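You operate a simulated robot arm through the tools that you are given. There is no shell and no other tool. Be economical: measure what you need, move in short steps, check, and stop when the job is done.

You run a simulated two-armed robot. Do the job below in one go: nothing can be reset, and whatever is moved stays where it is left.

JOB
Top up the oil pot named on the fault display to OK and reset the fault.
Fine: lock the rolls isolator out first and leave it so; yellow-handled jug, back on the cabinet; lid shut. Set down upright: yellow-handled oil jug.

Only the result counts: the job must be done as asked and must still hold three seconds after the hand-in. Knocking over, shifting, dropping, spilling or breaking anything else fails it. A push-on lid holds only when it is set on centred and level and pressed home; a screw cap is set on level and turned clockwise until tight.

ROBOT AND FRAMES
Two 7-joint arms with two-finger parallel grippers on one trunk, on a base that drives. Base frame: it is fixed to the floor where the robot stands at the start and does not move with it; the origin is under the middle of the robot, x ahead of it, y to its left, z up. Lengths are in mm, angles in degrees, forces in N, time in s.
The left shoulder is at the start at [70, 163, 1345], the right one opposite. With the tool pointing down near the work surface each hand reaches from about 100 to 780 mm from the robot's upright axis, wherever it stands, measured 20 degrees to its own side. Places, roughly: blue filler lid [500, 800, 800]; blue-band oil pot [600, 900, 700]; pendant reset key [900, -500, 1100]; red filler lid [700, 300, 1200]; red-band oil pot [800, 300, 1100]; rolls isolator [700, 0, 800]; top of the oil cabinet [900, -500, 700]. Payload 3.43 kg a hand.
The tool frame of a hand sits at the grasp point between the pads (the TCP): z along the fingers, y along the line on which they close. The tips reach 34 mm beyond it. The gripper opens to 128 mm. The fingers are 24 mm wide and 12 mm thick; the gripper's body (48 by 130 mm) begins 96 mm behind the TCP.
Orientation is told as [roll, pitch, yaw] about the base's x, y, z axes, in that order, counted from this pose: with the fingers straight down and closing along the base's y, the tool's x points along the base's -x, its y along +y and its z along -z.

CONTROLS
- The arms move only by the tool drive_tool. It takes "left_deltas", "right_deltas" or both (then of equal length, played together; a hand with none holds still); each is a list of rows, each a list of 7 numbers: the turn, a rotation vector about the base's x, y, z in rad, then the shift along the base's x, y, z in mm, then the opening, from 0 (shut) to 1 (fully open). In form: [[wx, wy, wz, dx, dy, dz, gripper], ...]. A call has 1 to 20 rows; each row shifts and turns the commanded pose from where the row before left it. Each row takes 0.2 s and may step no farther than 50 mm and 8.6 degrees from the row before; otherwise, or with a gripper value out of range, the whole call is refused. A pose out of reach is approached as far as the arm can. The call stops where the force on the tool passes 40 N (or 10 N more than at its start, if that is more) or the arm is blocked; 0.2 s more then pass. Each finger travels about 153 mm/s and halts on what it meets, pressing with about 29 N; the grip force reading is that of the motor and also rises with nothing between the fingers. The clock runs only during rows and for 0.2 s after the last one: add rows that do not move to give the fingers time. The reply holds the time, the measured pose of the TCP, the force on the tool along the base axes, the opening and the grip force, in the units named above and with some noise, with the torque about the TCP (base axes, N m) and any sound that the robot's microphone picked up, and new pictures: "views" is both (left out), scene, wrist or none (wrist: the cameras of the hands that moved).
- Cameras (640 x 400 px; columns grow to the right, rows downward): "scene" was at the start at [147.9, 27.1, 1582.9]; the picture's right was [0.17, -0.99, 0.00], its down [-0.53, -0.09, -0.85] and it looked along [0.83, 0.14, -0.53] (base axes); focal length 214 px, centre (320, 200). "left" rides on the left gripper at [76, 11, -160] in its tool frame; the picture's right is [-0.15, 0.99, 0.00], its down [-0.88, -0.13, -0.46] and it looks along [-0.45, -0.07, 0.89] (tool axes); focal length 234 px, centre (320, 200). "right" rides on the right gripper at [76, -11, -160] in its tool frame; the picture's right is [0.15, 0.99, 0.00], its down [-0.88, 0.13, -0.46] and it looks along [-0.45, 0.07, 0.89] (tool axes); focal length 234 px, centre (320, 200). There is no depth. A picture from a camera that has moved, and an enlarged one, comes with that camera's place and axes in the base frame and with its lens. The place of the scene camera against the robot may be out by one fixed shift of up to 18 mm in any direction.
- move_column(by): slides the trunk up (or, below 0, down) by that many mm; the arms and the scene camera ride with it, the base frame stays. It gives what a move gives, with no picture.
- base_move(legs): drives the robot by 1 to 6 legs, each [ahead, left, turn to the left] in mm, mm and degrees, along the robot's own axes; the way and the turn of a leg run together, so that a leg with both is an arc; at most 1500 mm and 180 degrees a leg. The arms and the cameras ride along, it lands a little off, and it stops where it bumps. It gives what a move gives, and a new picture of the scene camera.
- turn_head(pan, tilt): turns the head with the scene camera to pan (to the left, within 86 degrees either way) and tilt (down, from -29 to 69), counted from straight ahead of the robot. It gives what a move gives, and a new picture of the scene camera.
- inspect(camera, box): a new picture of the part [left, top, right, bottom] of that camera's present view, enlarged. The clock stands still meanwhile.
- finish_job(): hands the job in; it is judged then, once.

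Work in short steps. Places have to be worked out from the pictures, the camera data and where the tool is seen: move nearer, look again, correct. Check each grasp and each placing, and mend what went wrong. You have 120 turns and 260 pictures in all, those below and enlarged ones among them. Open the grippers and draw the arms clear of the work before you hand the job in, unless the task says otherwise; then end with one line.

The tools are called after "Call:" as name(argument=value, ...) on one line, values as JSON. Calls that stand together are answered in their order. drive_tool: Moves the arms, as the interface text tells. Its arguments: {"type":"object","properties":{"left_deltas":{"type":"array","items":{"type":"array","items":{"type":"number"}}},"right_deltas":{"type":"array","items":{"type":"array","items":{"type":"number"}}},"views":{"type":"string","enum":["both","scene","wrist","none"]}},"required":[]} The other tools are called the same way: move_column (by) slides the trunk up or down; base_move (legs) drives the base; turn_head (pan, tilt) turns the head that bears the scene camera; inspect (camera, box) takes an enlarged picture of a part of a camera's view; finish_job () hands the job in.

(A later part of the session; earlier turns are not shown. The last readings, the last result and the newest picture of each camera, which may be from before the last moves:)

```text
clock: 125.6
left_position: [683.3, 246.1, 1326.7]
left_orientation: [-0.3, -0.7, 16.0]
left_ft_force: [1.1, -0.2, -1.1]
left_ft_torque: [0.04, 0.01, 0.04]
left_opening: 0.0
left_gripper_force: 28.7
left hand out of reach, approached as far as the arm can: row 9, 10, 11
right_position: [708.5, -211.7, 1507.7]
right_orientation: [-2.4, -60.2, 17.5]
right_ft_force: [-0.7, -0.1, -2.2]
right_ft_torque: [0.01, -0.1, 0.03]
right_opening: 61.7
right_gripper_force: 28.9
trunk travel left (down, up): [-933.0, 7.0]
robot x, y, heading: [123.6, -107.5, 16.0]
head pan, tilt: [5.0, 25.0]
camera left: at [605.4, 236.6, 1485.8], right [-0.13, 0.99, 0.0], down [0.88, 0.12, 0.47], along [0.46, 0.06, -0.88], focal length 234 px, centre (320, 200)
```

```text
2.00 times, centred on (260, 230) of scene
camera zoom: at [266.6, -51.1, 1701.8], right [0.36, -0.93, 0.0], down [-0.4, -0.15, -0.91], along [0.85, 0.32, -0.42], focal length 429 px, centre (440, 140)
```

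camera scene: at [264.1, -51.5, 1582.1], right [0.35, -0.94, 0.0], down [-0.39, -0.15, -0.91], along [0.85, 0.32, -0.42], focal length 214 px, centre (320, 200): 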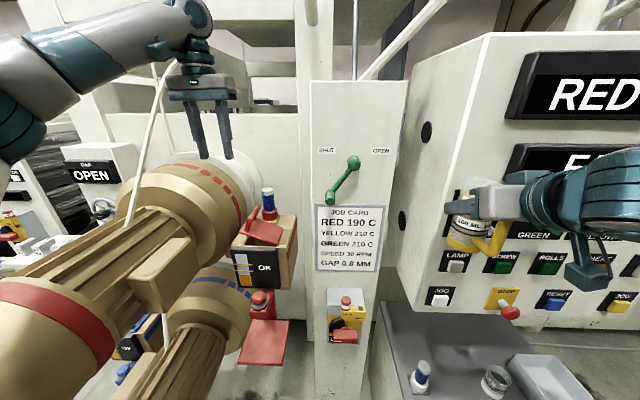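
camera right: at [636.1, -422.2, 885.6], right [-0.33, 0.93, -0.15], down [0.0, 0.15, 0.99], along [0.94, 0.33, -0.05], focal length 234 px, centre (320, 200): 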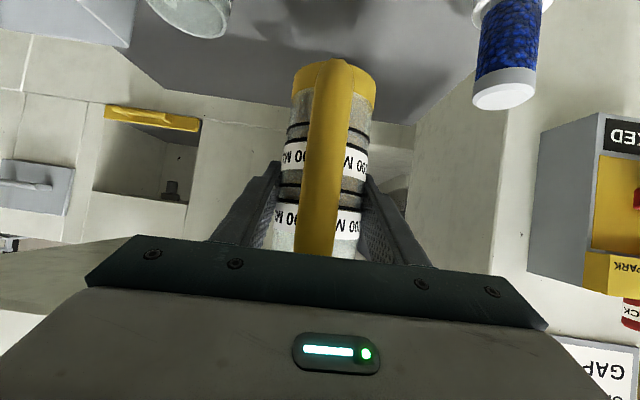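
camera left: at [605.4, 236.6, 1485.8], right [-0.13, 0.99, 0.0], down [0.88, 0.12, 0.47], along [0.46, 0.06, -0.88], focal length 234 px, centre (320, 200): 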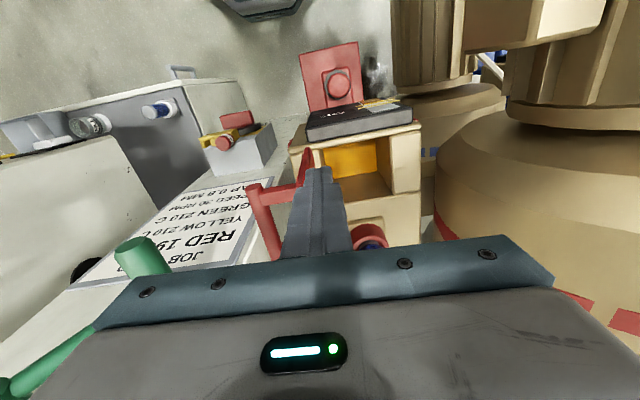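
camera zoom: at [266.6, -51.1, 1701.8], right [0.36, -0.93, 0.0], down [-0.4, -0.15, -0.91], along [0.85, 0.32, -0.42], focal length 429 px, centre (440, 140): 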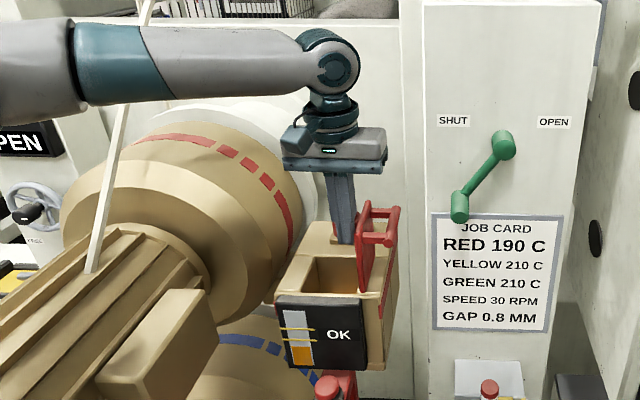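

The lid is now upright and stays; the opening is clear, centred near (709, 303, 1200). I withdraw the left hand up and back, then shift the base left so the right arm can pour.

Call:
drive_tool(left_deltas=[[0, 0, 0, -4, 14, 0, 0], [0, 0, 0, 0, 5, 40, 0], [0, 0, 0, 0, 0, 40, 0], [0, 0, 0, -20, 0, 40, 0], [0, 0, 0, -40, 5, 10, 0], [0, 0, 0, -40, 5, 10, 0], [0, 0, 0, -40, 5, 10, 0], [0, 0, 0, -40, 5, 10, 0], [0, 0, 0, -40, 5, 10, 0], [0, 0, 0, -40, 5, 10, 0], [0, 0, 0, 0, 0, 0, 0]], views="none")

Call:
base_move(legs=[[0, 200, 0]])

```text
clock: 128.0
left_position: [418.5, 294.3, 1506.9]
left_orientation: [-0.1, -0.7, 15.9]
left_ft_force: [0.3, 0.1, -0.1]
left_ft_torque: [-0.01, 0.0, 0.01]
left_opening: 0.0
left_gripper_force: 29.3
right_position: [707.6, -211.9, 1505.8]
right_orientation: [-2.2, -60.1, 17.5]
right_ft_force: [-0.5, 0.6, -4.6]
right_ft_torque: [0.03, -0.08, 0.03]
right_opening: 61.8
right_gripper_force: 29.0
trunk travel left (down, up): [-933.0, 7.0]
robot x, y, heading: [120.6, -111.4, 15.8]
head pan, tilt: [5.0, 25.0]
```

```text
clock: 129.6
left_position: [364.0, 484.0, 1509.5]
left_orientation: [0.0, -0.7, 15.9]
left_ft_force: [0.6, -0.5, -0.6]
left_ft_torque: [0.08, 0.02, 0.03]
left_opening: 0.0
left_gripper_force: 29.0
right_position: [653.7, -22.8, 1504.8]
right_orientation: [-1.9, -60.2, 16.9]
right_ft_force: [-0.2, -1.5, -3.7]
right_ft_torque: [0.05, -0.04, 0.04]
right_opening: 61.9
right_gripper_force: 28.9
trunk travel left (down, up): [-933.0, 7.0]
robot x, y, heading: [68.9, 85.3, 15.7]
head pan, tilt: [5.0, 25.0]
camera scene: at [212.9, 137.1, 1701.9], right [0.36, -0.93, 0.0], down [-0.4, -0.15, -0.91], along [0.85, 0.32, -0.42], focal length 214 px, centre (320, 200)
```

scene: 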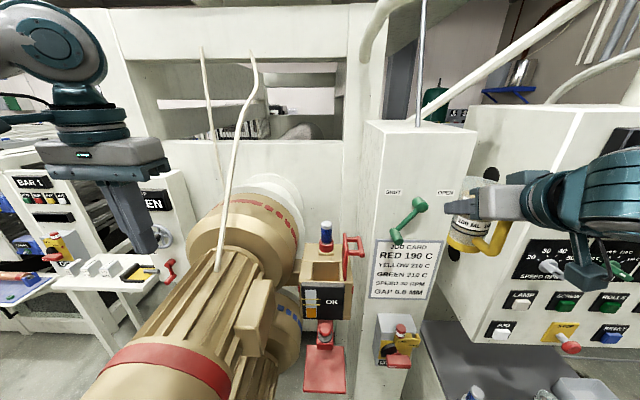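

Clear view of the open pot. I bring the jug over at height to (612, 276) and descend to z≈1320, still level.

Call:
drive_tool(right_deltas=[[0, 0, 0, -5.2, 37.4, 0, 0.2], [0, 0, 0, -5.2, 37.4, 0, 0.2], [0, 0, 0, -5.2, 37.4, 0, 0.2], [0, 0, 0, -5.2, 37.4, 0, 0.2], [0, 0, 0, -5.2, 37.4, 0, 0.2], [0, 0, 0, -5.2, 37.4, 0, 0.2], [0, 0, 0, -5.2, 37.4, 0, 0.2], [0, 0, 0, -5.2, 37.4, 0, 0.2], [0, 0, 0, 0, 0, -25, 0.2], [0, 0, 0, 0, 0, -35, 0.2], [0, 0, 0, 0, 0, -35, 0.2], [0, 0, 0, 0, 0, -35, 0.2], [0, 0, 0, 0, 0, -35, 0.2], [0, 0, 0, 0, 0, -20, 0.2], [0, 0, 0, 0, 0, 0, 0.2]], views="both")

```text
clock: 132.8
left_position: [362.5, 488.8, 1508.3]
left_orientation: [-0.2, -0.9, 16.0]
left_ft_force: [-0.2, -1.0, -0.1]
left_ft_torque: [0.0, 0.01, -0.02]
left_opening: 0.0
left_gripper_force: 28.8
right_position: [610.2, 282.9, 1320.7]
right_orientation: [-2.4, -60.2, 17.4]
right_ft_force: [-0.4, 0.2, -2.5]
right_ft_torque: [0.01, -0.06, 0.0]
right_opening: 61.9
right_gripper_force: 29.1
trunk travel left (down, up): [-933.0, 7.0]
robot x, y, heading: [71.9, 84.6, 16.0]
head pan, tilt: [5.0, 25.0]
camera scene: at [210.6, 143.7, 1701.9], right [0.36, -0.93, 0.0], down [-0.4, -0.15, -0.91], along [0.85, 0.32, -0.42], focal length 214 px, centre (320, 200)
camera right: at [442.5, 225.8, 1334.1], right [-0.33, 0.93, -0.15], down [0.0, 0.16, 0.99], along [0.94, 0.33, -0.05], focal length 234 px, centre (320, 200)
```

scene: 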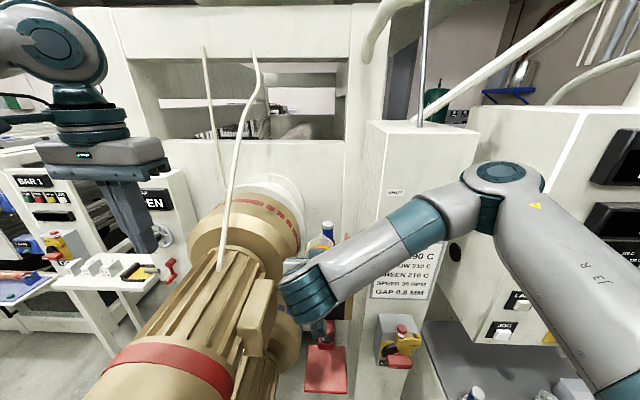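
right: 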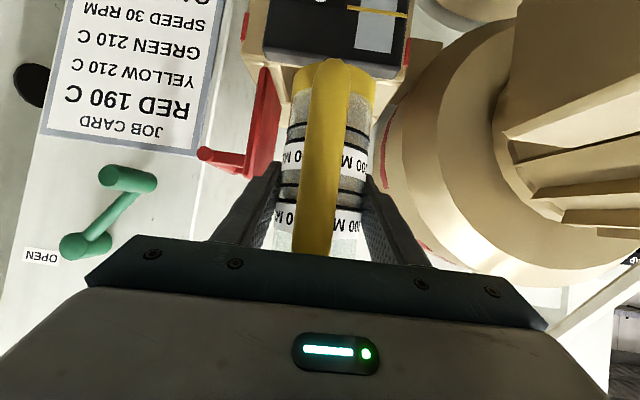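

I align 8 mm right and 27 mm forward while tilting to 30° so the spout is over the opening.

Call:
drive_tool(right_deltas=[[0, 0, 0, 2.2, -7.7, 0, 0.2], [-0.0315, 0.11, 0, 13, 3.7, 0, 0.2], [-0.0315, 0.11, 0, 13, 3.7, 0, 0.2], [-0.0315, 0.11, 0, 0, 0, -5, 0.2], [-0.0315, 0.11, 0, 0, 0, -5, 0.2], [-0.018, 0.063, 0, 0, 0, -5, 0.2], [0, 0, 0, 0, 0, 0, 0.2]], views="both")

```text
clock: 134.4
left_position: [363.3, 490.5, 1508.1]
left_orientation: [-0.1, -0.8, 16.0]
left_ft_force: [0.4, 0.8, 0.3]
left_ft_torque: [-0.03, 0.05, 0.0]
left_opening: 0.0
left_gripper_force: 28.9
right_position: [638.9, 281.8, 1306.3]
right_orientation: [-1.5, -30.2, 16.7]
right_ft_force: [0.3, -0.2, -3.1]
right_ft_torque: [0.05, -0.08, -0.01]
right_opening: 62.0
right_gripper_force: 29.4
trunk travel left (down, up): [-933.0, 7.0]
robot x, y, heading: [68.8, 88.0, 15.8]
head pan, tilt: [5.0, 25.0]
camera scene: at [210.9, 143.5, 1701.9], right [0.36, -0.93, 0.0], down [-0.4, -0.15, -0.91], along [0.85, 0.32, -0.42], focal length 214 px, centre (320, 200)
camera right: at [501.5, 233.6, 1405.5], right [-0.39, 0.91, -0.1], down [0.47, 0.29, 0.83], along [0.79, 0.28, -0.54], focal length 234 px, centre (320, 200)
```

scene: 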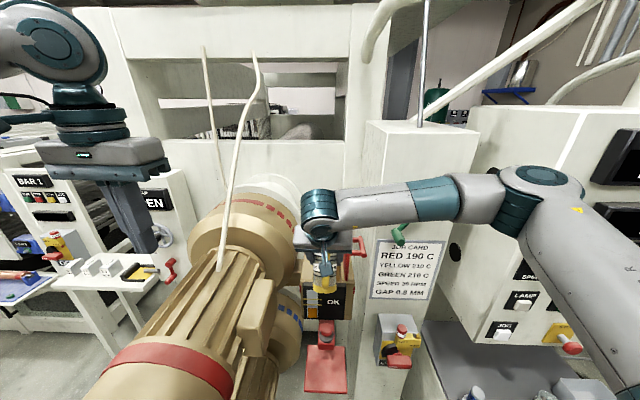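
right: 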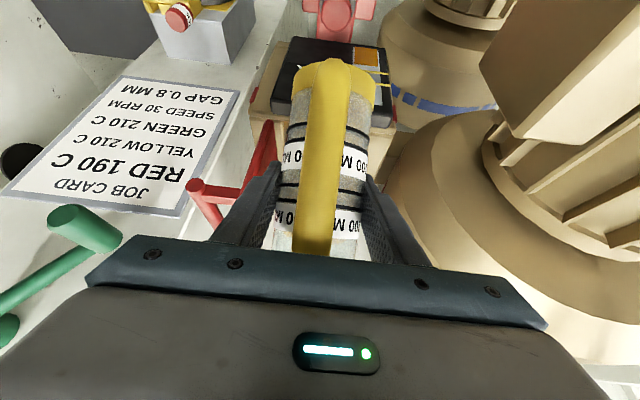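

Call:
inspect(camera="scene", box=[270, 220, 390, 340])

Call:
inspect(camera="right", box=[240, 20, 420, 140])

```text
3.33 times, centred on (330, 280) of scene
camera zoom: at [210.9, 143.5, 1701.9], right [0.36, -0.93, 0.0], down [-0.4, -0.15, -0.91], along [0.85, 0.32, -0.42], focal length 715 px, centre (287, -67)
```

zoom: 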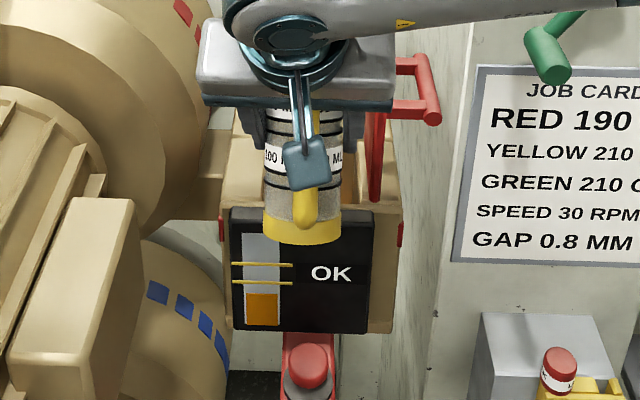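

```text
3.33 times, centred on (330, 80) of right
camera zoom: at [501.5, 233.6, 1405.5], right [-0.39, 0.91, -0.1], down [0.47, 0.29, 0.83], along [0.79, 0.28, -0.54], focal length 781 px, centre (287, 600)
```

zoom: 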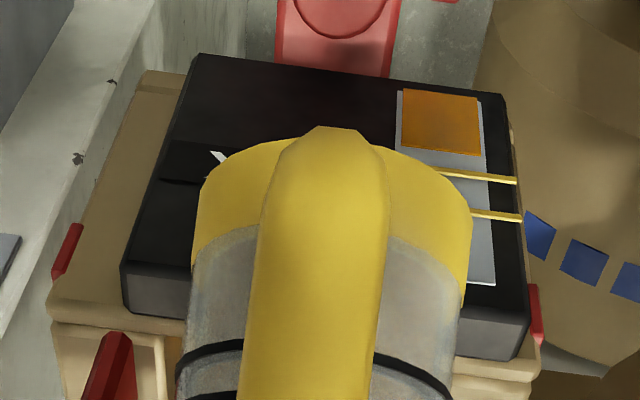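

The gauge is visible throughout. I tilt on to ~42° and hold.

Call:
drive_tool(right_deltas=[[-0.018, 0.063, 0, 0, 0, -5, 0.2], [-0.018, 0.063, 0, 0, 0, -5, 0.2], [-0.018, 0.063, 0, 0, 0, -3, 0.2], [0, 0, 0, 0, 0, 0, 0.2], [0, 0, 0, 0, 0, 0, 0.2], [0, 0, 0, 0, 0, 0, 0.2]], views="none")

Call:
inspect(camera="scene", box=[270, 220, 390, 340])

```text
clock: 135.8
left_position: [363.4, 488.8, 1506.2]
left_orientation: [-0.3, -0.7, 16.0]
left_ft_force: [-0.1, -0.2, 0.0]
left_ft_torque: [0.0, 0.0, 0.04]
left_opening: 0.0
left_gripper_force: 28.5
right_position: [637.7, 281.7, 1293.5]
right_orientation: [-1.4, -18.9, 16.8]
right_ft_force: [0.7, 0.1, -2.7]
right_ft_torque: [0.07, -0.09, 0.0]
right_opening: 61.9
right_gripper_force: 28.6
trunk travel left (down, up): [-933.0, 7.0]
robot x, y, heading: [64.6, 83.4, 15.7]
head pan, tilt: [5.0, 25.0]
```

```text
3.33 times, centred on (330, 280) of scene
camera zoom: at [211.1, 143.4, 1701.8], right [0.36, -0.93, 0.0], down [-0.4, -0.15, -0.91], along [0.85, 0.32, -0.42], focal length 715 px, centre (287, -67)
```

zoom: 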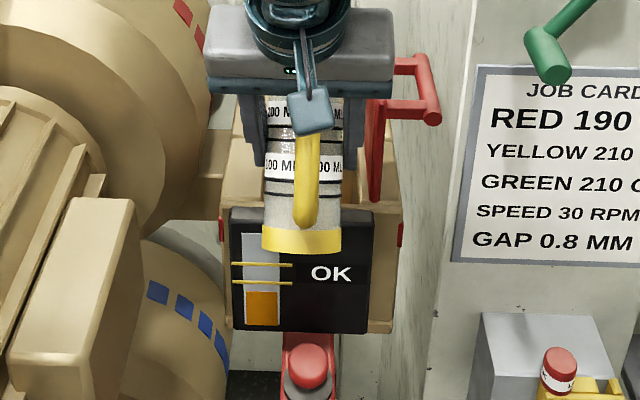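

No clear change yet; tilt a further ~9° and hold.

Call:
drive_tool(right_deltas=[[-0.0145, 0.05, 0, 0, 0, -4, 0.2], [-0.0145, 0.05, 0, 0, 0, -4, 0.2], [-0.0145, 0.05, 0, 0, 0, -4, 0.2], [0, 0, 0, 0, 0, 0, 0.2], [0, 0, 0, 0, 0, 0, 0.2], [0, 0, 0, 0, 0, 0, 0.2], [0, 0, 0, 0, 0, 0, 0.2]], views="none")

Call:
inspect(camera="scene", box=[270, 220, 390, 340])

```text
clock: 137.4
left_position: [363.7, 489.4, 1508.2]
left_orientation: [-0.2, -0.7, 16.0]
left_ft_force: [-0.4, -0.4, 1.6]
left_ft_torque: [-0.03, -0.02, -0.02]
left_opening: 0.0
left_gripper_force: 28.8
right_position: [638.9, 282.5, 1280.8]
right_orientation: [-1.4, -10.0, 16.7]
right_ft_force: [0.4, -0.3, -3.1]
right_ft_torque: [0.04, -0.09, 0.0]
right_opening: 61.7
right_gripper_force: 28.9
trunk travel left (down, up): [-933.0, 7.0]
robot x, y, heading: [68.9, 88.1, 16.0]
head pan, tilt: [5.0, 25.0]
```

```text
3.33 times, centred on (330, 280) of scene
camera zoom: at [211.1, 143.4, 1701.9], right [0.36, -0.93, 0.0], down [-0.4, -0.15, -0.91], along [0.85, 0.32, -0.42], focal length 715 px, centre (287, -67)
```

zoom: 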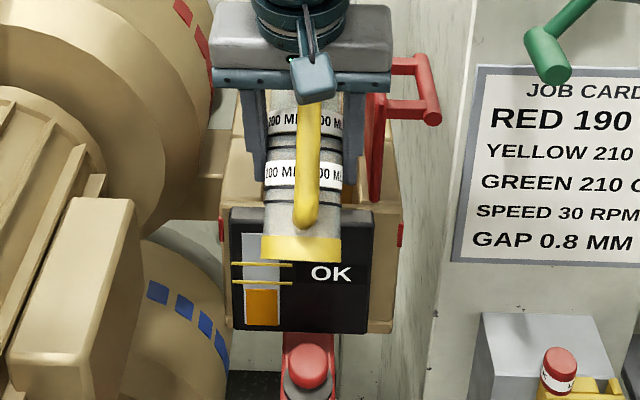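

The level is rising (293→289 px; lower mark at 282). Tilt another ~8° and hold.

Call:
drive_tool(right_deltas=[[-0.0125, 0.0435, 0, 0, 0, -3, 0.2], [-0.0125, 0.0435, 0, 0, 0, -3, 0.2], [-0.0125, 0.0435, 0, 0, 0, -3, 0.2], [0, 0, 0, 0, 0, 0, 0.2], [0, 0, 0, 0, 0, 0, 0.2], [0, 0, 0, 0, 0, 0, 0.2], [0, 0, 0, 0, 0, 0, 0.2]], views="none")

Call:
inspect(camera="scene", box=[270, 220, 390, 340])

```text
clock: 139.0
left_position: [363.0, 489.5, 1506.5]
left_orientation: [-0.2, -0.7, 16.0]
left_ft_force: [0.7, -0.2, -0.1]
left_ft_torque: [0.04, 0.01, 0.03]
left_opening: 0.0
left_gripper_force: 29.0
right_position: [638.9, 282.1, 1271.3]
right_orientation: [-1.2, -2.1, 16.6]
right_ft_force: [0.0, -0.3, -2.2]
right_ft_torque: [0.02, -0.07, -0.01]
right_opening: 61.6
right_gripper_force: 28.8
trunk travel left (down, up): [-933.0, 7.0]
robot x, y, heading: [66.3, 85.0, 16.0]
head pan, tilt: [5.0, 25.0]
```

```text
3.33 times, centred on (330, 280) of scene
camera zoom: at [211.0, 143.4, 1701.9], right [0.36, -0.93, 0.0], down [-0.4, -0.15, -0.91], along [0.85, 0.32, -0.42], focal length 715 px, centre (287, -67)
```

zoom: 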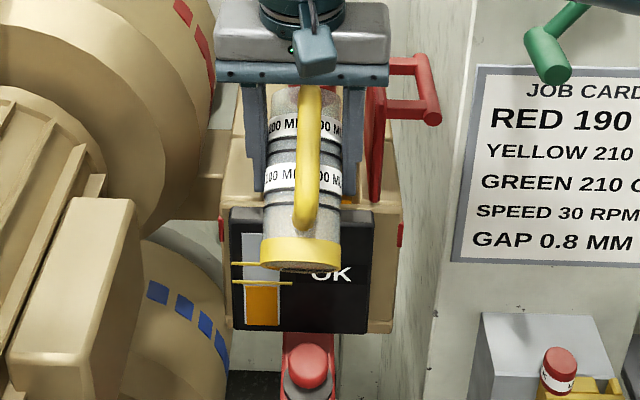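

Level ~286. Continue ~7° more.

Call:
drive_tool(right_deltas=[[-0.0115, 0.04, 0, 0, 0, -1, 0.2], [-0.0115, 0.04, 0, 0, 0, -1, 0.2], [-0.0115, 0.04, 0, 0, 0, -1, 0.2], [0, 0, 0, 0, 0, 0, 0.2], [0, 0, 0, 0, 0, 0, 0.2], [0, 0, 0, 0, 0, 0, 0.2], [0, 0, 0, 0, 0, 0, 0.2]], views="none")

Call:
inspect(camera="scene", box=[270, 220, 390, 340])

```text
clock: 140.6
left_position: [364.0, 488.7, 1507.7]
left_orientation: [-0.2, -0.8, 15.9]
left_ft_force: [-0.3, 0.4, 0.8]
left_ft_torque: [-0.01, 0.0, 0.01]
left_opening: 0.0
left_gripper_force: 28.6
right_position: [639.5, 281.4, 1269.5]
right_orientation: [-1.1, 4.9, 16.7]
right_ft_force: [-0.5, -0.4, -2.4]
right_ft_torque: [0.02, -0.05, 0.0]
right_opening: 62.0
right_gripper_force: 28.9
trunk travel left (down, up): [-933.0, 7.0]
robot x, y, heading: [65.4, 86.3, 15.9]
head pan, tilt: [5.0, 25.0]
```

```text
3.33 times, centred on (330, 280) of scene
camera zoom: at [210.9, 143.4, 1701.9], right [0.36, -0.93, 0.0], down [-0.4, -0.15, -0.91], along [0.85, 0.32, -0.42], focal length 715 px, centre (287, -67)
```

zoom: 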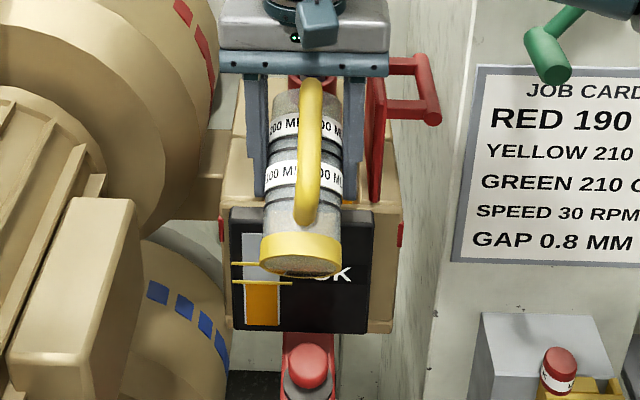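

Level is about at the lower mark. Two more steps are needed to be mid-band; tilt ~8° more.

Call:
drive_tool(right_deltas=[[-0.0125, 0.0435, 0, 0, 0, 0, 0.2], [-0.0125, 0.0435, 0, 0, 0, 0, 0.2], [-0.0125, 0.0435, 0, 0, 0, 0, 0.2], [0, 0, 0, 0, 0, 0, 0.2], [0, 0, 0, 0, 0, 0, 0.2], [0, 0, 0, 0, 0, 0, 0.2], [0, 0, 0, 0, 0, 0, 0.2]], views="none")

Call:
inspect(camera="scene", box=[290, 270, 350, 330])

```text
clock: 142.2
left_position: [363.7, 489.5, 1508.4]
left_orientation: [-0.3, -0.8, 16.0]
left_ft_force: [0.2, 0.4, -0.2]
left_ft_torque: [0.02, -0.02, 0.0]
left_opening: 0.2
left_gripper_force: 29.3
right_position: [638.7, 281.6, 1268.6]
right_orientation: [-1.1, 12.6, 16.8]
right_ft_force: [0.2, 0.1, -1.6]
right_ft_torque: [0.0, -0.04, -0.02]
right_opening: 61.6
right_gripper_force: 28.5
trunk travel left (down, up): [-933.0, 7.0]
robot x, y, heading: [71.1, 84.9, 15.9]
head pan, tilt: [5.0, 25.0]
```

```text
6.67 times, centred on (320, 300) of scene
camera zoom: at [210.9, 143.3, 1701.9], right [0.36, -0.93, 0.0], down [-0.4, -0.15, -0.91], along [0.85, 0.32, -0.42], focal length 1430 px, centre (320, -467)
```

zoom: 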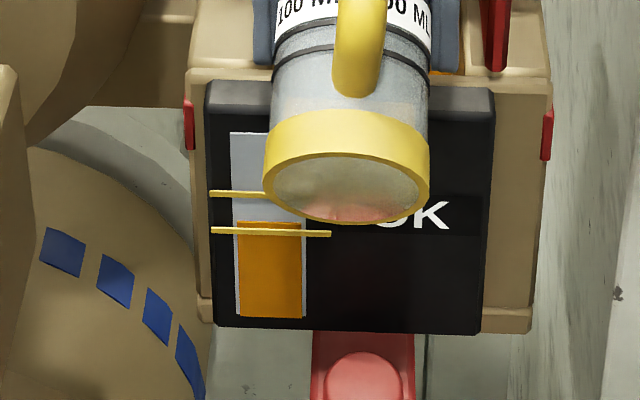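

Level is just above the lower mark. One more ~6° for margin, then I tilt back.

Call:
drive_tool(right_deltas=[[-0.0125, 0.0435, 0, 0, 0, 0, 0.2], [-0.0125, 0.0435, 0, 0, 0, 0, 0.2], [0, 0, 0, 0, 0, 0, 0.2], [0, 0, 0, 0, 0, 0, 0.2], [0, 0, 0, 0, 0, 0, 0.2]], views="none")

Call:
inspect(camera="scene", box=[290, 270, 350, 330])

```text
clock: 143.4
left_position: [364.0, 489.0, 1507.8]
left_orientation: [-0.2, -0.6, 16.1]
left_ft_force: [-0.1, 0.8, -0.3]
left_ft_torque: [-0.01, -0.01, 0.01]
left_opening: 0.0
left_gripper_force: 28.8
right_position: [638.3, 282.4, 1268.7]
right_orientation: [-1.0, 18.0, 16.7]
right_ft_force: [0.1, -0.4, -1.4]
right_ft_torque: [0.05, -0.02, 0.0]
right_opening: 61.6
right_gripper_force: 29.1
trunk travel left (down, up): [-933.0, 7.0]
robot x, y, heading: [68.8, 92.8, 15.8]
head pan, tilt: [5.0, 25.0]
```

```text
6.67 times, centred on (320, 300) of scene
camera zoom: at [211.1, 143.6, 1701.8], right [0.36, -0.93, 0.0], down [-0.4, -0.15, -0.91], along [0.85, 0.32, -0.42], focal length 1430 px, centre (320, -467)
```

zoom: 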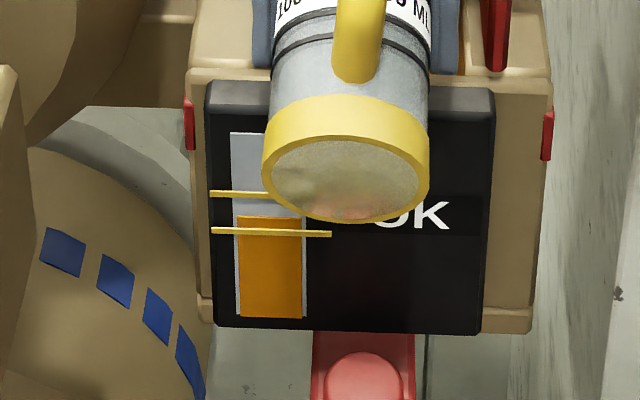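

Level is mid-band. I tilt the jug upright again while rising, keeping the spout over the opening.

Call:
drive_tool(right_deltas=[[0.0341, -0.1189, 0, 0, 0, 3, 0.2], [0.0341, -0.1189, 0, 0, 0, 4, 0.2], [0.0341, -0.1189, 0, 0, 0, 4, 0.2], [0.0341, -0.1189, 0, 0, 0, 5, 0.2], [0.0341, -0.1189, 0, 0, 0, 6, 0.2], [0.0341, -0.1189, 0, 0, 0, 6, 0.2], [0.0341, -0.1189, 0, 0, 0, 6, 0.2], [0.0341, -0.1189, 0, 0, 0, 6, 0.2], [0.0341, -0.1189, 0, 0, 0, 6, 0.2], [0.0341, -0.1189, 0, 0, 0, 6, 0.2], [0.0341, -0.1189, 0, 0, 0, 6, 0.2], [0, 0, 0, 0, 0, 0, 0.2], [0, 0, 0, 0, 0, 0, 0.2]], views="none")

Call:
drive_tool(right_deltas=[[0, 0, 0, 0, 0, 30, 0.2], [0, 0, 0, 0, 0, 40, 0.2], [0, 0, 0, 0, 0, 40, 0.2], [0, 0, 0, 0, 0, 40, 0.2], [0, 0, 0, 0, 0, 25, 0.2], [0, 0, 0, 5, -37, 0, 0.2], [0, 0, 0, 5, -37, 0, 0.2], [0, 0, 0, 5, -37, 0, 0.2], [0, 0, 0, 5, -37, 0, 0.2], [0, 0, 0, 5, -37, 0, 0.2], [0, 0, 0, 5, -37, 0, 0.2], [0, 0, 0, 5, -37, 0, 0.2], [0, 0, 0, 5, -37, 0, 0.2], [0, 0, 0, 0, 0, 0, 0.2]], views="scene")

Call:
inspect(camera="scene", box=[270, 210, 390, 340])

```text
clock: 146.2
left_position: [363.4, 488.3, 1508.1]
left_orientation: [-0.2, -0.8, 15.9]
left_ft_force: [-0.1, 0.3, -0.7]
left_ft_torque: [-0.01, -0.02, -0.01]
left_opening: 0.1
left_gripper_force: 29.1
right_position: [639.2, 281.6, 1326.3]
right_orientation: [-2.4, -60.1, 17.4]
right_ft_force: [0.2, -0.5, -1.2]
right_ft_torque: [0.0, -0.01, 0.02]
right_opening: 61.6
right_gripper_force: 29.0
trunk travel left (down, up): [-933.0, 7.0]
robot x, y, heading: [65.2, 85.6, 16.0]
head pan, tilt: [5.0, 25.0]
```

```text
clock: 149.2
left_position: [362.9, 489.8, 1507.7]
left_orientation: [-0.1, -0.6, 15.9]
left_ft_force: [0.7, 1.1, -0.3]
left_ft_torque: [-0.02, -0.01, -0.01]
left_opening: 0.1
left_gripper_force: 28.9
right_position: [679.3, -14.5, 1502.1]
right_orientation: [-2.6, -60.1, 17.5]
right_ft_force: [-0.1, -0.1, -1.5]
right_ft_torque: [-0.03, -0.02, -0.04]
right_opening: 61.4
right_gripper_force: 28.8
trunk travel left (down, up): [-933.0, 7.0]
robot x, y, heading: [62.9, 85.1, 15.6]
head pan, tilt: [5.0, 25.0]
camera scene: at [211.0, 143.7, 1701.9], right [0.36, -0.93, 0.0], down [-0.4, -0.15, -0.91], along [0.85, 0.32, -0.42], focal length 214 px, centre (320, 200)
```

scene: 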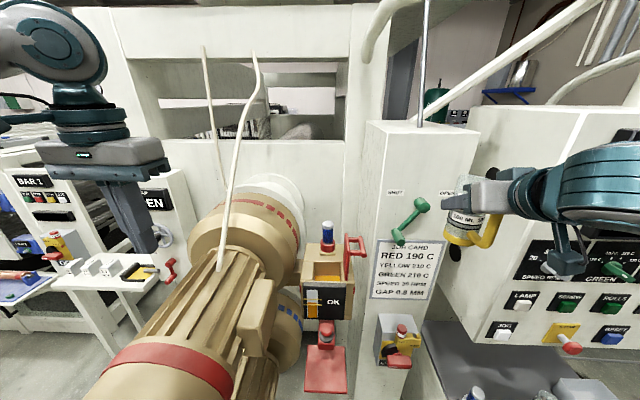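

```text
3.08 times, centred on (330, 275) of scene
camera zoom: at [211.0, 143.7, 1701.9], right [0.36, -0.93, 0.0], down [-0.4, -0.15, -0.91], along [0.85, 0.32, -0.42], focal length 660 px, centre (289, -31)
```

zoom: 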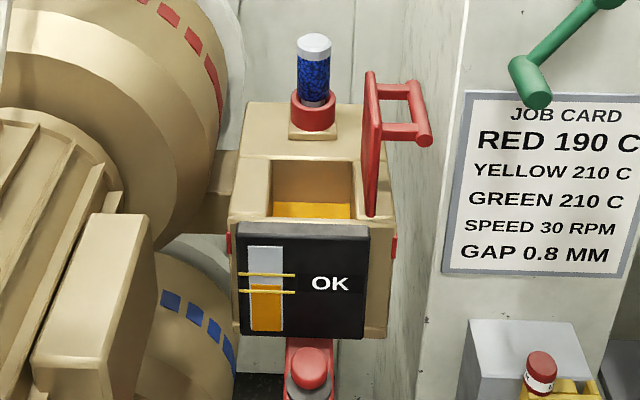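

The level sits inside the OK band with no spills. I return the jug first (then the right hand can close the lid): drive back to the picking place and lower the trunk.

Call:
base_move(legs=[[-250, 0, 0], [13, -428, 0]])

Call:
move_column(by=-530)

```text
clock: 153.2
left_position: [253.4, 11.8, 1507.6]
left_orientation: [-0.3, -0.8, 16.3]
left_ft_force: [0.3, 0.2, 0.6]
left_ft_torque: [-0.01, -0.04, 0.02]
left_opening: 0.1
left_gripper_force: 29.0
right_position: [573.3, -489.9, 1503.2]
right_orientation: [-2.5, -60.1, 17.7]
right_ft_force: [-0.7, 1.1, -2.2]
right_ft_torque: [0.01, 0.01, -0.03]
right_opening: 61.4
right_gripper_force: 28.7
trunk travel left (down, up): [-933.0, 7.0]
robot x, y, heading: [-37.0, -396.6, 15.9]
head pan, tilt: [5.0, 25.0]
camera scene: at [104.1, -334.1, 1701.9], right [0.36, -0.93, 0.0], down [-0.39, -0.15, -0.91], along [0.85, 0.33, -0.42], focal length 214 px, centre (320, 200)
```

scene: 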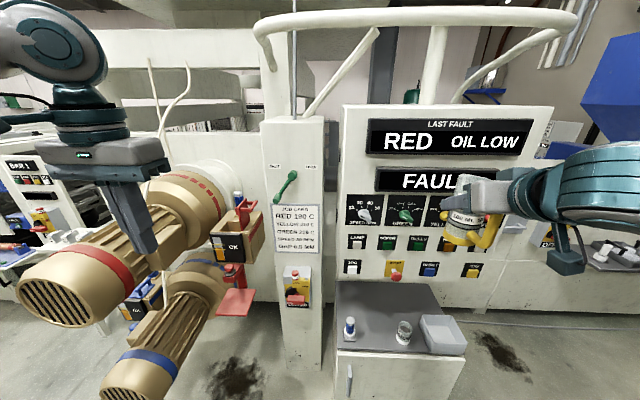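

```text
refused: -530 is not a number from -400 to 400
```

Call:
move_column(by=-400)

Call:
move_column(by=-130)

Call:
turn_head(pan=-15, tilt=40)

```text
clock: 157.1
left_position: [256.7, 8.7, 1107.8]
left_orientation: [-0.3, -0.8, 16.2]
left_ft_force: [-0.1, 0.6, 0.8]
left_ft_torque: [0.0, 0.01, 0.01]
left_opening: 0.0
left_gripper_force: 29.3
right_position: [573.8, -492.1, 1102.6]
right_orientation: [-2.3, -60.2, 17.5]
right_ft_force: [0.7, -0.4, -0.9]
right_ft_torque: [0.0, 0.0, 0.01]
right_opening: 61.6
right_gripper_force: 28.8
trunk travel left (down, up): [-533.0, 407.0]
robot x, y, heading: [-41.9, -398.2, 16.0]
head pan, tilt: [5.0, 25.0]
```

```text
clock: 158.6
left_position: [255.9, 9.4, 977.3]
left_orientation: [-0.2, -0.8, 16.2]
left_ft_force: [-0.3, 0.2, 0.1]
left_ft_torque: [-0.04, 0.04, 0.05]
left_opening: 0.1
left_gripper_force: 28.8
right_position: [574.8, -492.0, 972.3]
right_orientation: [-2.4, -60.1, 17.6]
right_ft_force: [0.1, 0.2, -0.8]
right_ft_torque: [0.03, -0.03, 0.05]
right_opening: 61.5
right_gripper_force: 29.6
trunk travel left (down, up): [-403.0, 537.0]
robot x, y, heading: [-37.5, -397.4, 16.1]
head pan, tilt: [5.0, 25.0]
```

```text
clock: 159.5
left_position: [255.2, 9.9, 979.1]
left_orientation: [-0.2, -0.8, 16.2]
left_ft_force: [0.6, 0.3, 0.2]
left_ft_torque: [0.02, 0.0, 0.0]
left_opening: 0.0
left_gripper_force: 29.0
right_position: [574.4, -492.4, 972.6]
right_orientation: [-2.4, -60.2, 17.6]
right_ft_force: [0.7, 0.0, -0.3]
right_ft_torque: [0.01, -0.03, -0.03]
right_opening: 61.5
right_gripper_force: 28.8
trunk travel left (down, up): [-403.0, 537.0]
robot x, y, heading: [-39.0, -394.5, 15.7]
head pan, tilt: [-15.0, 40.0]
camera scene: at [104.2, -368.3, 1148.6], right [0.02, -1.0, 0.0], down [-0.64, -0.01, -0.77], along [0.77, 0.01, -0.64], focal length 214 px, centre (320, 200)
```

scene: 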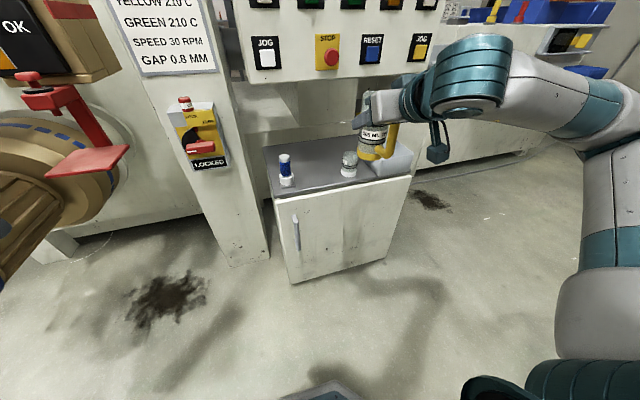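

Move above the original spot (805, −364.5), then descend.

Call:
drive_tool(right_deltas=[[0, 0, 0, 33, 18.3, -14, 0.2], [0, 0, 0, 33, 18.3, -14, 0.2], [0, 0, 0, 33, 18.3, -14, 0.2], [0, 0, 0, 33, 18.3, -14, 0.2], [0, 0, 0, 33, 18.3, -14, 0.2], [0, 0, 0, 33, 18.3, -15, 0.2], [0, 0, 0, 32.5, 17.9, -15, 0.2], [0, 0, 0, 0, 0, 0, 0.2], [0, 0, 0, 0, 0, 0, 0.2]], views="both")

```text
clock: 161.5
left_position: [255.3, 9.4, 978.9]
left_orientation: [-0.1, -0.7, 16.2]
left_ft_force: [-0.8, -0.3, -0.6]
left_ft_torque: [0.03, 0.02, -0.02]
left_opening: 0.1
left_gripper_force: 28.9
right_position: [807.3, -363.3, 868.2]
right_orientation: [-2.3, -60.0, 17.7]
right_ft_force: [0.8, -0.3, -1.0]
right_ft_torque: [-0.01, 0.01, -0.01]
right_opening: 61.4
right_gripper_force: 29.5
trunk travel left (down, up): [-403.0, 537.0]
robot x, y, heading: [-38.3, -393.3, 16.0]
head pan, tilt: [-15.0, 40.0]
camera scene: at [104.4, -368.1, 1148.5], right [0.02, -1.0, 0.0], down [-0.64, -0.01, -0.77], along [0.77, 0.01, -0.64], focal length 214 px, centre (320, 200)
camera right: at [639.6, -421.8, 881.9], right [-0.33, 0.93, -0.15], down [0.0, 0.16, 0.99], along [0.94, 0.33, -0.05], focal length 234 px, centre (320, 200)
```

scene: 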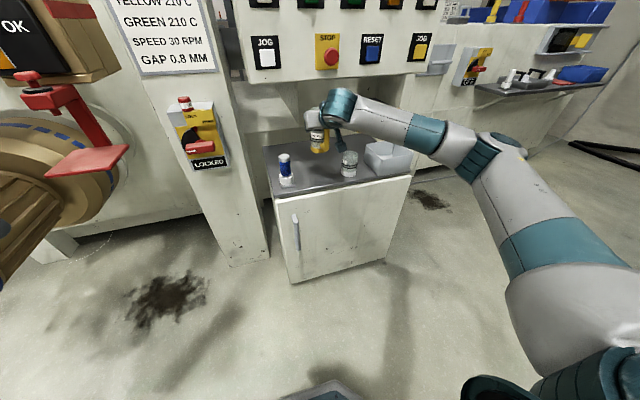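
right: 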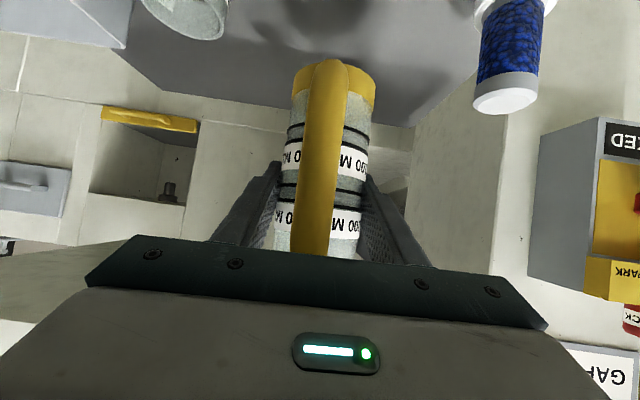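

Same view as at lift-off. Descend 122 mm, the last steps small.

Call:
drive_tool(right_deltas=[[0, 0, 0, -1, 0, -25, 0.2], [0, 0, 0, -1, 0, -25, 0.2], [0, 0, 0, 0, 0, -25, 0.2], [0, 0, 0, 0, 0, -20, 0.2], [0, 0, 0, 0, 0, -12, 0.2], [0, 0, 0, 0, 0, -8, 0.2], [0, 0, 0, 0, 0, -5, 0.2], [0, 0, 0, 0, 0, -2, 0.2], [0, 0, 0, 0, 0, 0, 0.2]], views="none")

Call:
drive_tool(right_deltas=[[0, 0, 0, 0, 0, -1.5, 0.2], [0, 0, 0, 0, 0, -1.5, 0.2], [0, 0, 0, 0, 0, 0, 0.2]], views="wrist")

```text
clock: 163.5
left_position: [255.9, 9.1, 978.1]
left_orientation: [-0.3, -0.7, 16.1]
left_ft_force: [0.0, -0.7, -0.5]
left_ft_torque: [0.0, -0.02, -0.02]
left_opening: 0.0
left_gripper_force: 29.1
right_position: [804.7, -365.1, 749.4]
right_orientation: [-2.4, -60.2, 17.5]
right_ft_force: [0.0, 0.2, -1.3]
right_ft_torque: [0.01, -0.03, 0.0]
right_opening: 61.6
right_gripper_force: 29.1
trunk travel left (down, up): [-403.0, 537.0]
robot x, y, heading: [-39.9, -398.1, 15.9]
head pan, tilt: [-15.0, 40.0]
```

```text
clock: 164.3
left_position: [256.5, 9.9, 978.6]
left_orientation: [-0.2, -0.7, 16.3]
left_ft_force: [-0.5, 0.1, -0.2]
left_ft_torque: [0.0, 0.02, 0.0]
left_opening: 0.1
left_gripper_force: 29.3
right_position: [803.5, -364.6, 746.7]
right_orientation: [-2.4, -60.1, 17.6]
right_ft_force: [0.0, -0.2, -1.9]
right_ft_torque: [0.04, -0.05, 0.03]
right_opening: 61.3
right_gripper_force: 29.3
trunk travel left (down, up): [-403.0, 537.0]
robot x, y, heading: [-39.4, -394.4, 16.1]
head pan, tilt: [-15.0, 40.0]
camera right: at [636.8, -422.5, 760.3], right [-0.33, 0.93, -0.15], down [0.0, 0.16, 0.99], along [0.94, 0.33, -0.05], focal length 234 px, centre (320, 200)
```

right: 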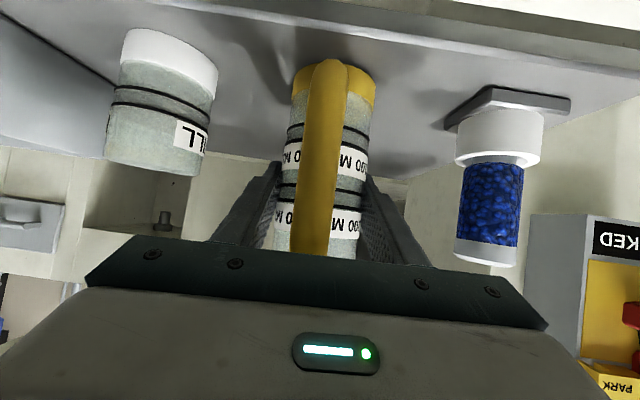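

Not yet touching (746.7 vs 743.5 originally). Lower by single millimetres until the force rises.

Call:
drive_tool(right_deltas=[[0, 0, 0, 0, 0, -1.2, 0.2], [0, 0, 0, 0, 0, -1.2, 0.2], [0, 0, 0, 0, 0, -1.2, 0.2], [0, 0, 0, 0, 0, -1, 0.2], [0, 0, 0, 0, 0, 0, 0.2]], views="none")

```text
clock: 165.5
left_position: [253.8, 9.6, 978.8]
left_orientation: [-0.3, -0.7, 16.3]
left_ft_force: [0.2, -0.7, 0.0]
left_ft_torque: [-0.03, -0.01, 0.02]
left_opening: 0.0
left_gripper_force: 29.1
right_position: [803.4, -364.8, 744.2]
right_orientation: [-2.3, -60.2, 17.5]
right_ft_force: [1.5, -0.1, 5.7]
right_ft_torque: [0.18, -0.07, 0.02]
right_opening: 61.6
right_gripper_force: 29.2
trunk travel left (down, up): [-403.0, 537.0]
robot x, y, heading: [-40.7, -395.9, 15.9]
head pan, tilt: [-15.0, 40.0]
```

Contact (+5.7 N). Release and retreat straight back along the approach.

Call:
drive_tool(right_deltas=[[0, 0, 0, 0, 0, 0, 0.5], [0, 0, 0, 0, 0, 0, 0.65], [0, 0, 0, 0, 0, 0, 0.8], [0, 0, 0, 0, 0, 0, 0.8], [0, 0, 0, -20, -5.7, 0, 0.8], [0, 0, 0, -30, -8.6, 2, 0.8], [0, 0, 0, -35, -10, 5, 0.8], [0, 0, 0, -35, -10, 10, 0.8], [0, 0, 0, -35, -10, 20, 0.8], [0, 0, 0, 0, 0, 0, 0.8]], views="wrist")

```text
clock: 167.7
left_position: [256.9, 10.3, 977.4]
left_orientation: [-0.2, -0.7, 16.2]
left_ft_force: [0.5, -0.3, 0.2]
left_ft_torque: [0.02, 0.0, 0.05]
left_opening: 0.3
left_gripper_force: 28.5
right_position: [648.9, -411.1, 778.2]
right_orientation: [-2.4, -60.0, 17.5]
right_ft_force: [0.3, -0.1, -0.2]
right_ft_torque: [0.01, 0.0, -0.01]
right_opening: 102.3
right_gripper_force: 0.1
trunk travel left (down, up): [-403.0, 537.0]
robot x, y, heading: [-36.7, -395.4, 16.2]
head pan, tilt: [-15.0, 40.0]
camera right: at [482.4, -467.8, 792.2], right [-0.33, 0.93, -0.15], down [0.0, 0.16, 0.99], along [0.94, 0.33, -0.05], focal length 234 px, centre (320, 200)
```

right: 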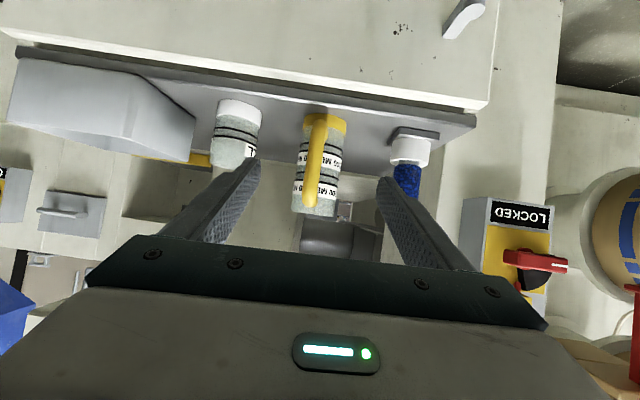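

Jug stands upright in its place. I turn the right hand tool-down and retract, raise the trunk, and drive back to the pot.

Call:
drive_tool(right_deltas=[[-0.036, 0.126, 0, -18, -5, 15, 0.5], [-0.036, 0.126, 0, -18, -5, 15, 0], [-0.036, 0.126, 0, -18, -5, 15, 0], [-0.036, 0.126, 0, -18, -5, 15, 0], [-0.036, 0.126, 0, -18, -5, 15, 0], [-0.036, 0.126, 0, -18, -5, 15, 0], [-0.036, 0.126, 0, -18, -5, 15, 0], [-0.036, 0.126, 0, -18, -5, 15, 0], [0, 0, 0, 0, 0, 0, 0]], views="none")

Call:
move_column(by=400)

Call:
move_column(by=130)

Call:
turn_head(pan=5, tilt=25)

Call:
base_move(legs=[[-20, 432, 0], [253, 0, 0]])

```text
clock: 169.7
left_position: [255.6, 8.9, 976.9]
left_orientation: [-0.1, -0.7, 16.2]
left_ft_force: [-0.8, 0.7, -0.1]
left_ft_torque: [-0.01, -0.01, 0.01]
left_opening: 0.0
left_gripper_force: 29.0
right_position: [505.6, -449.8, 899.2]
right_orientation: [-1.1, 0.2, 16.8]
right_ft_force: [-0.5, -1.0, -0.2]
right_ft_torque: [-0.01, -0.03, 0.02]
right_opening: 0.0
right_gripper_force: 29.3
trunk travel left (down, up): [-403.0, 537.0]
robot x, y, heading: [-39.3, -395.1, 16.1]
head pan, tilt: [-15.0, 40.0]
```

```text
clock: 173.5
left_position: [255.1, 10.1, 1377.6]
left_orientation: [-0.2, -0.8, 16.1]
left_ft_force: [0.3, -0.5, -0.2]
left_ft_torque: [0.02, 0.02, 0.0]
left_opening: 0.1
left_gripper_force: 28.8
right_position: [506.5, -449.8, 1299.3]
right_orientation: [-1.0, 0.0, 16.8]
right_ft_force: [-0.2, -0.7, -0.4]
right_ft_torque: [-0.01, -0.03, -0.01]
right_opening: 0.0
right_gripper_force: 29.6
trunk travel left (down, up): [-803.0, 137.0]
robot x, y, heading: [-39.2, -397.0, 16.3]
head pan, tilt: [-15.0, 40.0]
```

```text
clock: 175.1
left_position: [255.2, 9.7, 1508.7]
left_orientation: [-0.2, -0.7, 16.2]
left_ft_force: [-0.5, -0.7, 0.0]
left_ft_torque: [-0.01, 0.0, -0.02]
left_opening: 0.3
left_gripper_force: 29.2
right_position: [507.0, -449.2, 1430.2]
right_orientation: [-1.0, 0.0, 16.7]
right_ft_force: [-0.4, 0.6, 0.0]
right_ft_torque: [-0.01, 0.0, 0.01]
right_opening: 0.1
right_gripper_force: 29.9
trunk travel left (down, up): [-933.0, 7.0]
robot x, y, heading: [-40.1, -395.8, 16.3]
head pan, tilt: [-15.0, 40.0]
```

```text
clock: 175.9
left_position: [256.1, 8.8, 1507.1]
left_orientation: [-0.1, -0.8, 16.2]
left_ft_force: [0.0, 0.2, 0.1]
left_ft_torque: [0.0, 0.03, 0.01]
left_opening: 0.0
left_gripper_force: 28.9
right_position: [505.6, -449.9, 1430.4]
right_orientation: [-1.1, -0.1, 16.8]
right_ft_force: [-0.1, -0.3, -0.4]
right_ft_torque: [0.01, 0.0, -0.01]
right_opening: 0.0
right_gripper_force: 29.1
trunk travel left (down, up): [-933.0, 7.0]
robot x, y, heading: [-40.4, -397.3, 16.2]
head pan, tilt: [5.0, 25.0]
camera scene: at [105.3, -336.7, 1701.8], right [0.36, -0.93, 0.0], down [-0.4, -0.15, -0.91], along [0.85, 0.32, -0.42], focal length 214 px, centre (320, 200)
```

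scene: 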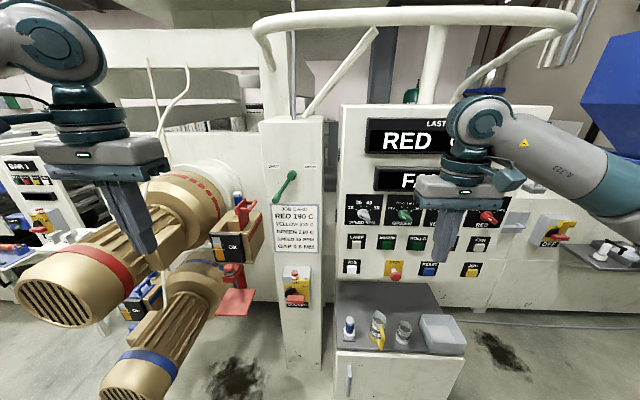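

```text
clock: 180.0
left_position: [359.7, 490.1, 1508.8]
left_orientation: [-0.2, -0.9, 16.0]
left_ft_force: [-0.4, 0.1, -0.1]
left_ft_torque: [0.01, -0.02, -0.01]
left_opening: 0.0
left_gripper_force: 29.3
right_position: [608.3, 29.7, 1431.4]
right_orientation: [-1.0, -0.1, 16.7]
right_ft_force: [-0.4, 0.2, 0.8]
right_ft_torque: [0.04, -0.02, 0.02]
right_opening: 0.1
right_gripper_force: 29.0
trunk travel left (down, up): [-933.0, 7.0]
robot x, y, heading: [66.5, 88.2, 16.2]
head pan, tilt: [5.0, 25.0]
camera scene: at [207.2, 144.5, 1702.4], right [0.36, -0.93, 0.0], down [-0.39, -0.15, -0.91], along [0.85, 0.32, -0.42], focal length 214 px, centre (320, 200)
```

scene: 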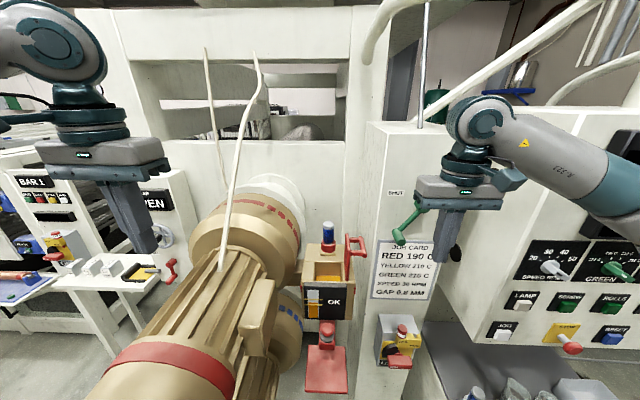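

Lid still upright. I bring the closed right fingers to the right side of the handle bar, at about (730, 189), and descend to z≈1300.

Call:
drive_tool(right_deltas=[[0, 0, 0, 24.4, 31.8, 0, 0], [0, 0, 0, 24.4, 31.8, 0, 0], [0, 0, 0, 24.4, 31.8, 0, 0], [0, 0, 0, 24.4, 31.8, 0, 0], [0, 0, 0, 24.4, 31.8, 0, 0], [0, 0, 0, 0, 0, -30, 0], [0, 0, 0, 0, 0, -30, 0], [0, 0, 0, 0, 0, 0, 0]], views="wrist")

Call:
inspect(camera="scene", box=[270, 190, 410, 340])

```text
clock: 181.8
left_position: [362.7, 492.5, 1508.2]
left_orientation: [-0.3, -0.8, 16.0]
left_ft_force: [-0.1, -0.2, 0.1]
left_ft_torque: [0.0, 0.0, 0.02]
left_opening: 0.2
left_gripper_force: 28.6
right_position: [732.3, 190.6, 1370.6]
right_orientation: [-1.0, 0.0, 16.6]
right_ft_force: [1.5, 0.6, 0.4]
right_ft_torque: [0.01, -0.03, -0.02]
right_opening: 0.0
right_gripper_force: 28.9
trunk travel left (down, up): [-933.0, 7.0]
robot x, y, heading: [66.0, 86.8, 15.8]
head pan, tilt: [5.0, 25.0]
camera right: at [662.8, 162.1, 1528.5], right [-0.42, 0.91, -0.02], down [0.8, 0.38, 0.45], along [0.42, 0.18, -0.89], focal length 234 px, centre (320, 200)
```

right: 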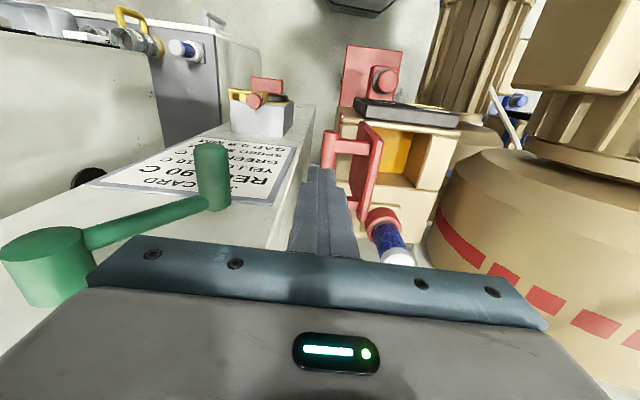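

```text
2.67 times, centred on (340, 265) of scene
camera zoom: at [211.0, 147.0, 1701.9], right [0.36, -0.93, 0.0], down [-0.39, -0.15, -0.91], along [0.85, 0.32, -0.42], focal length 572 px, centre (267, 27)
```

zoom: 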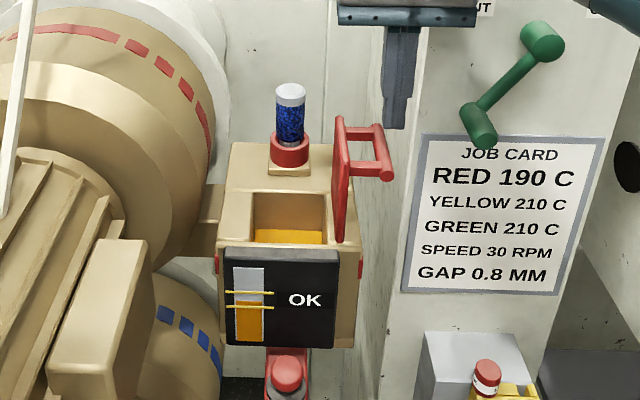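

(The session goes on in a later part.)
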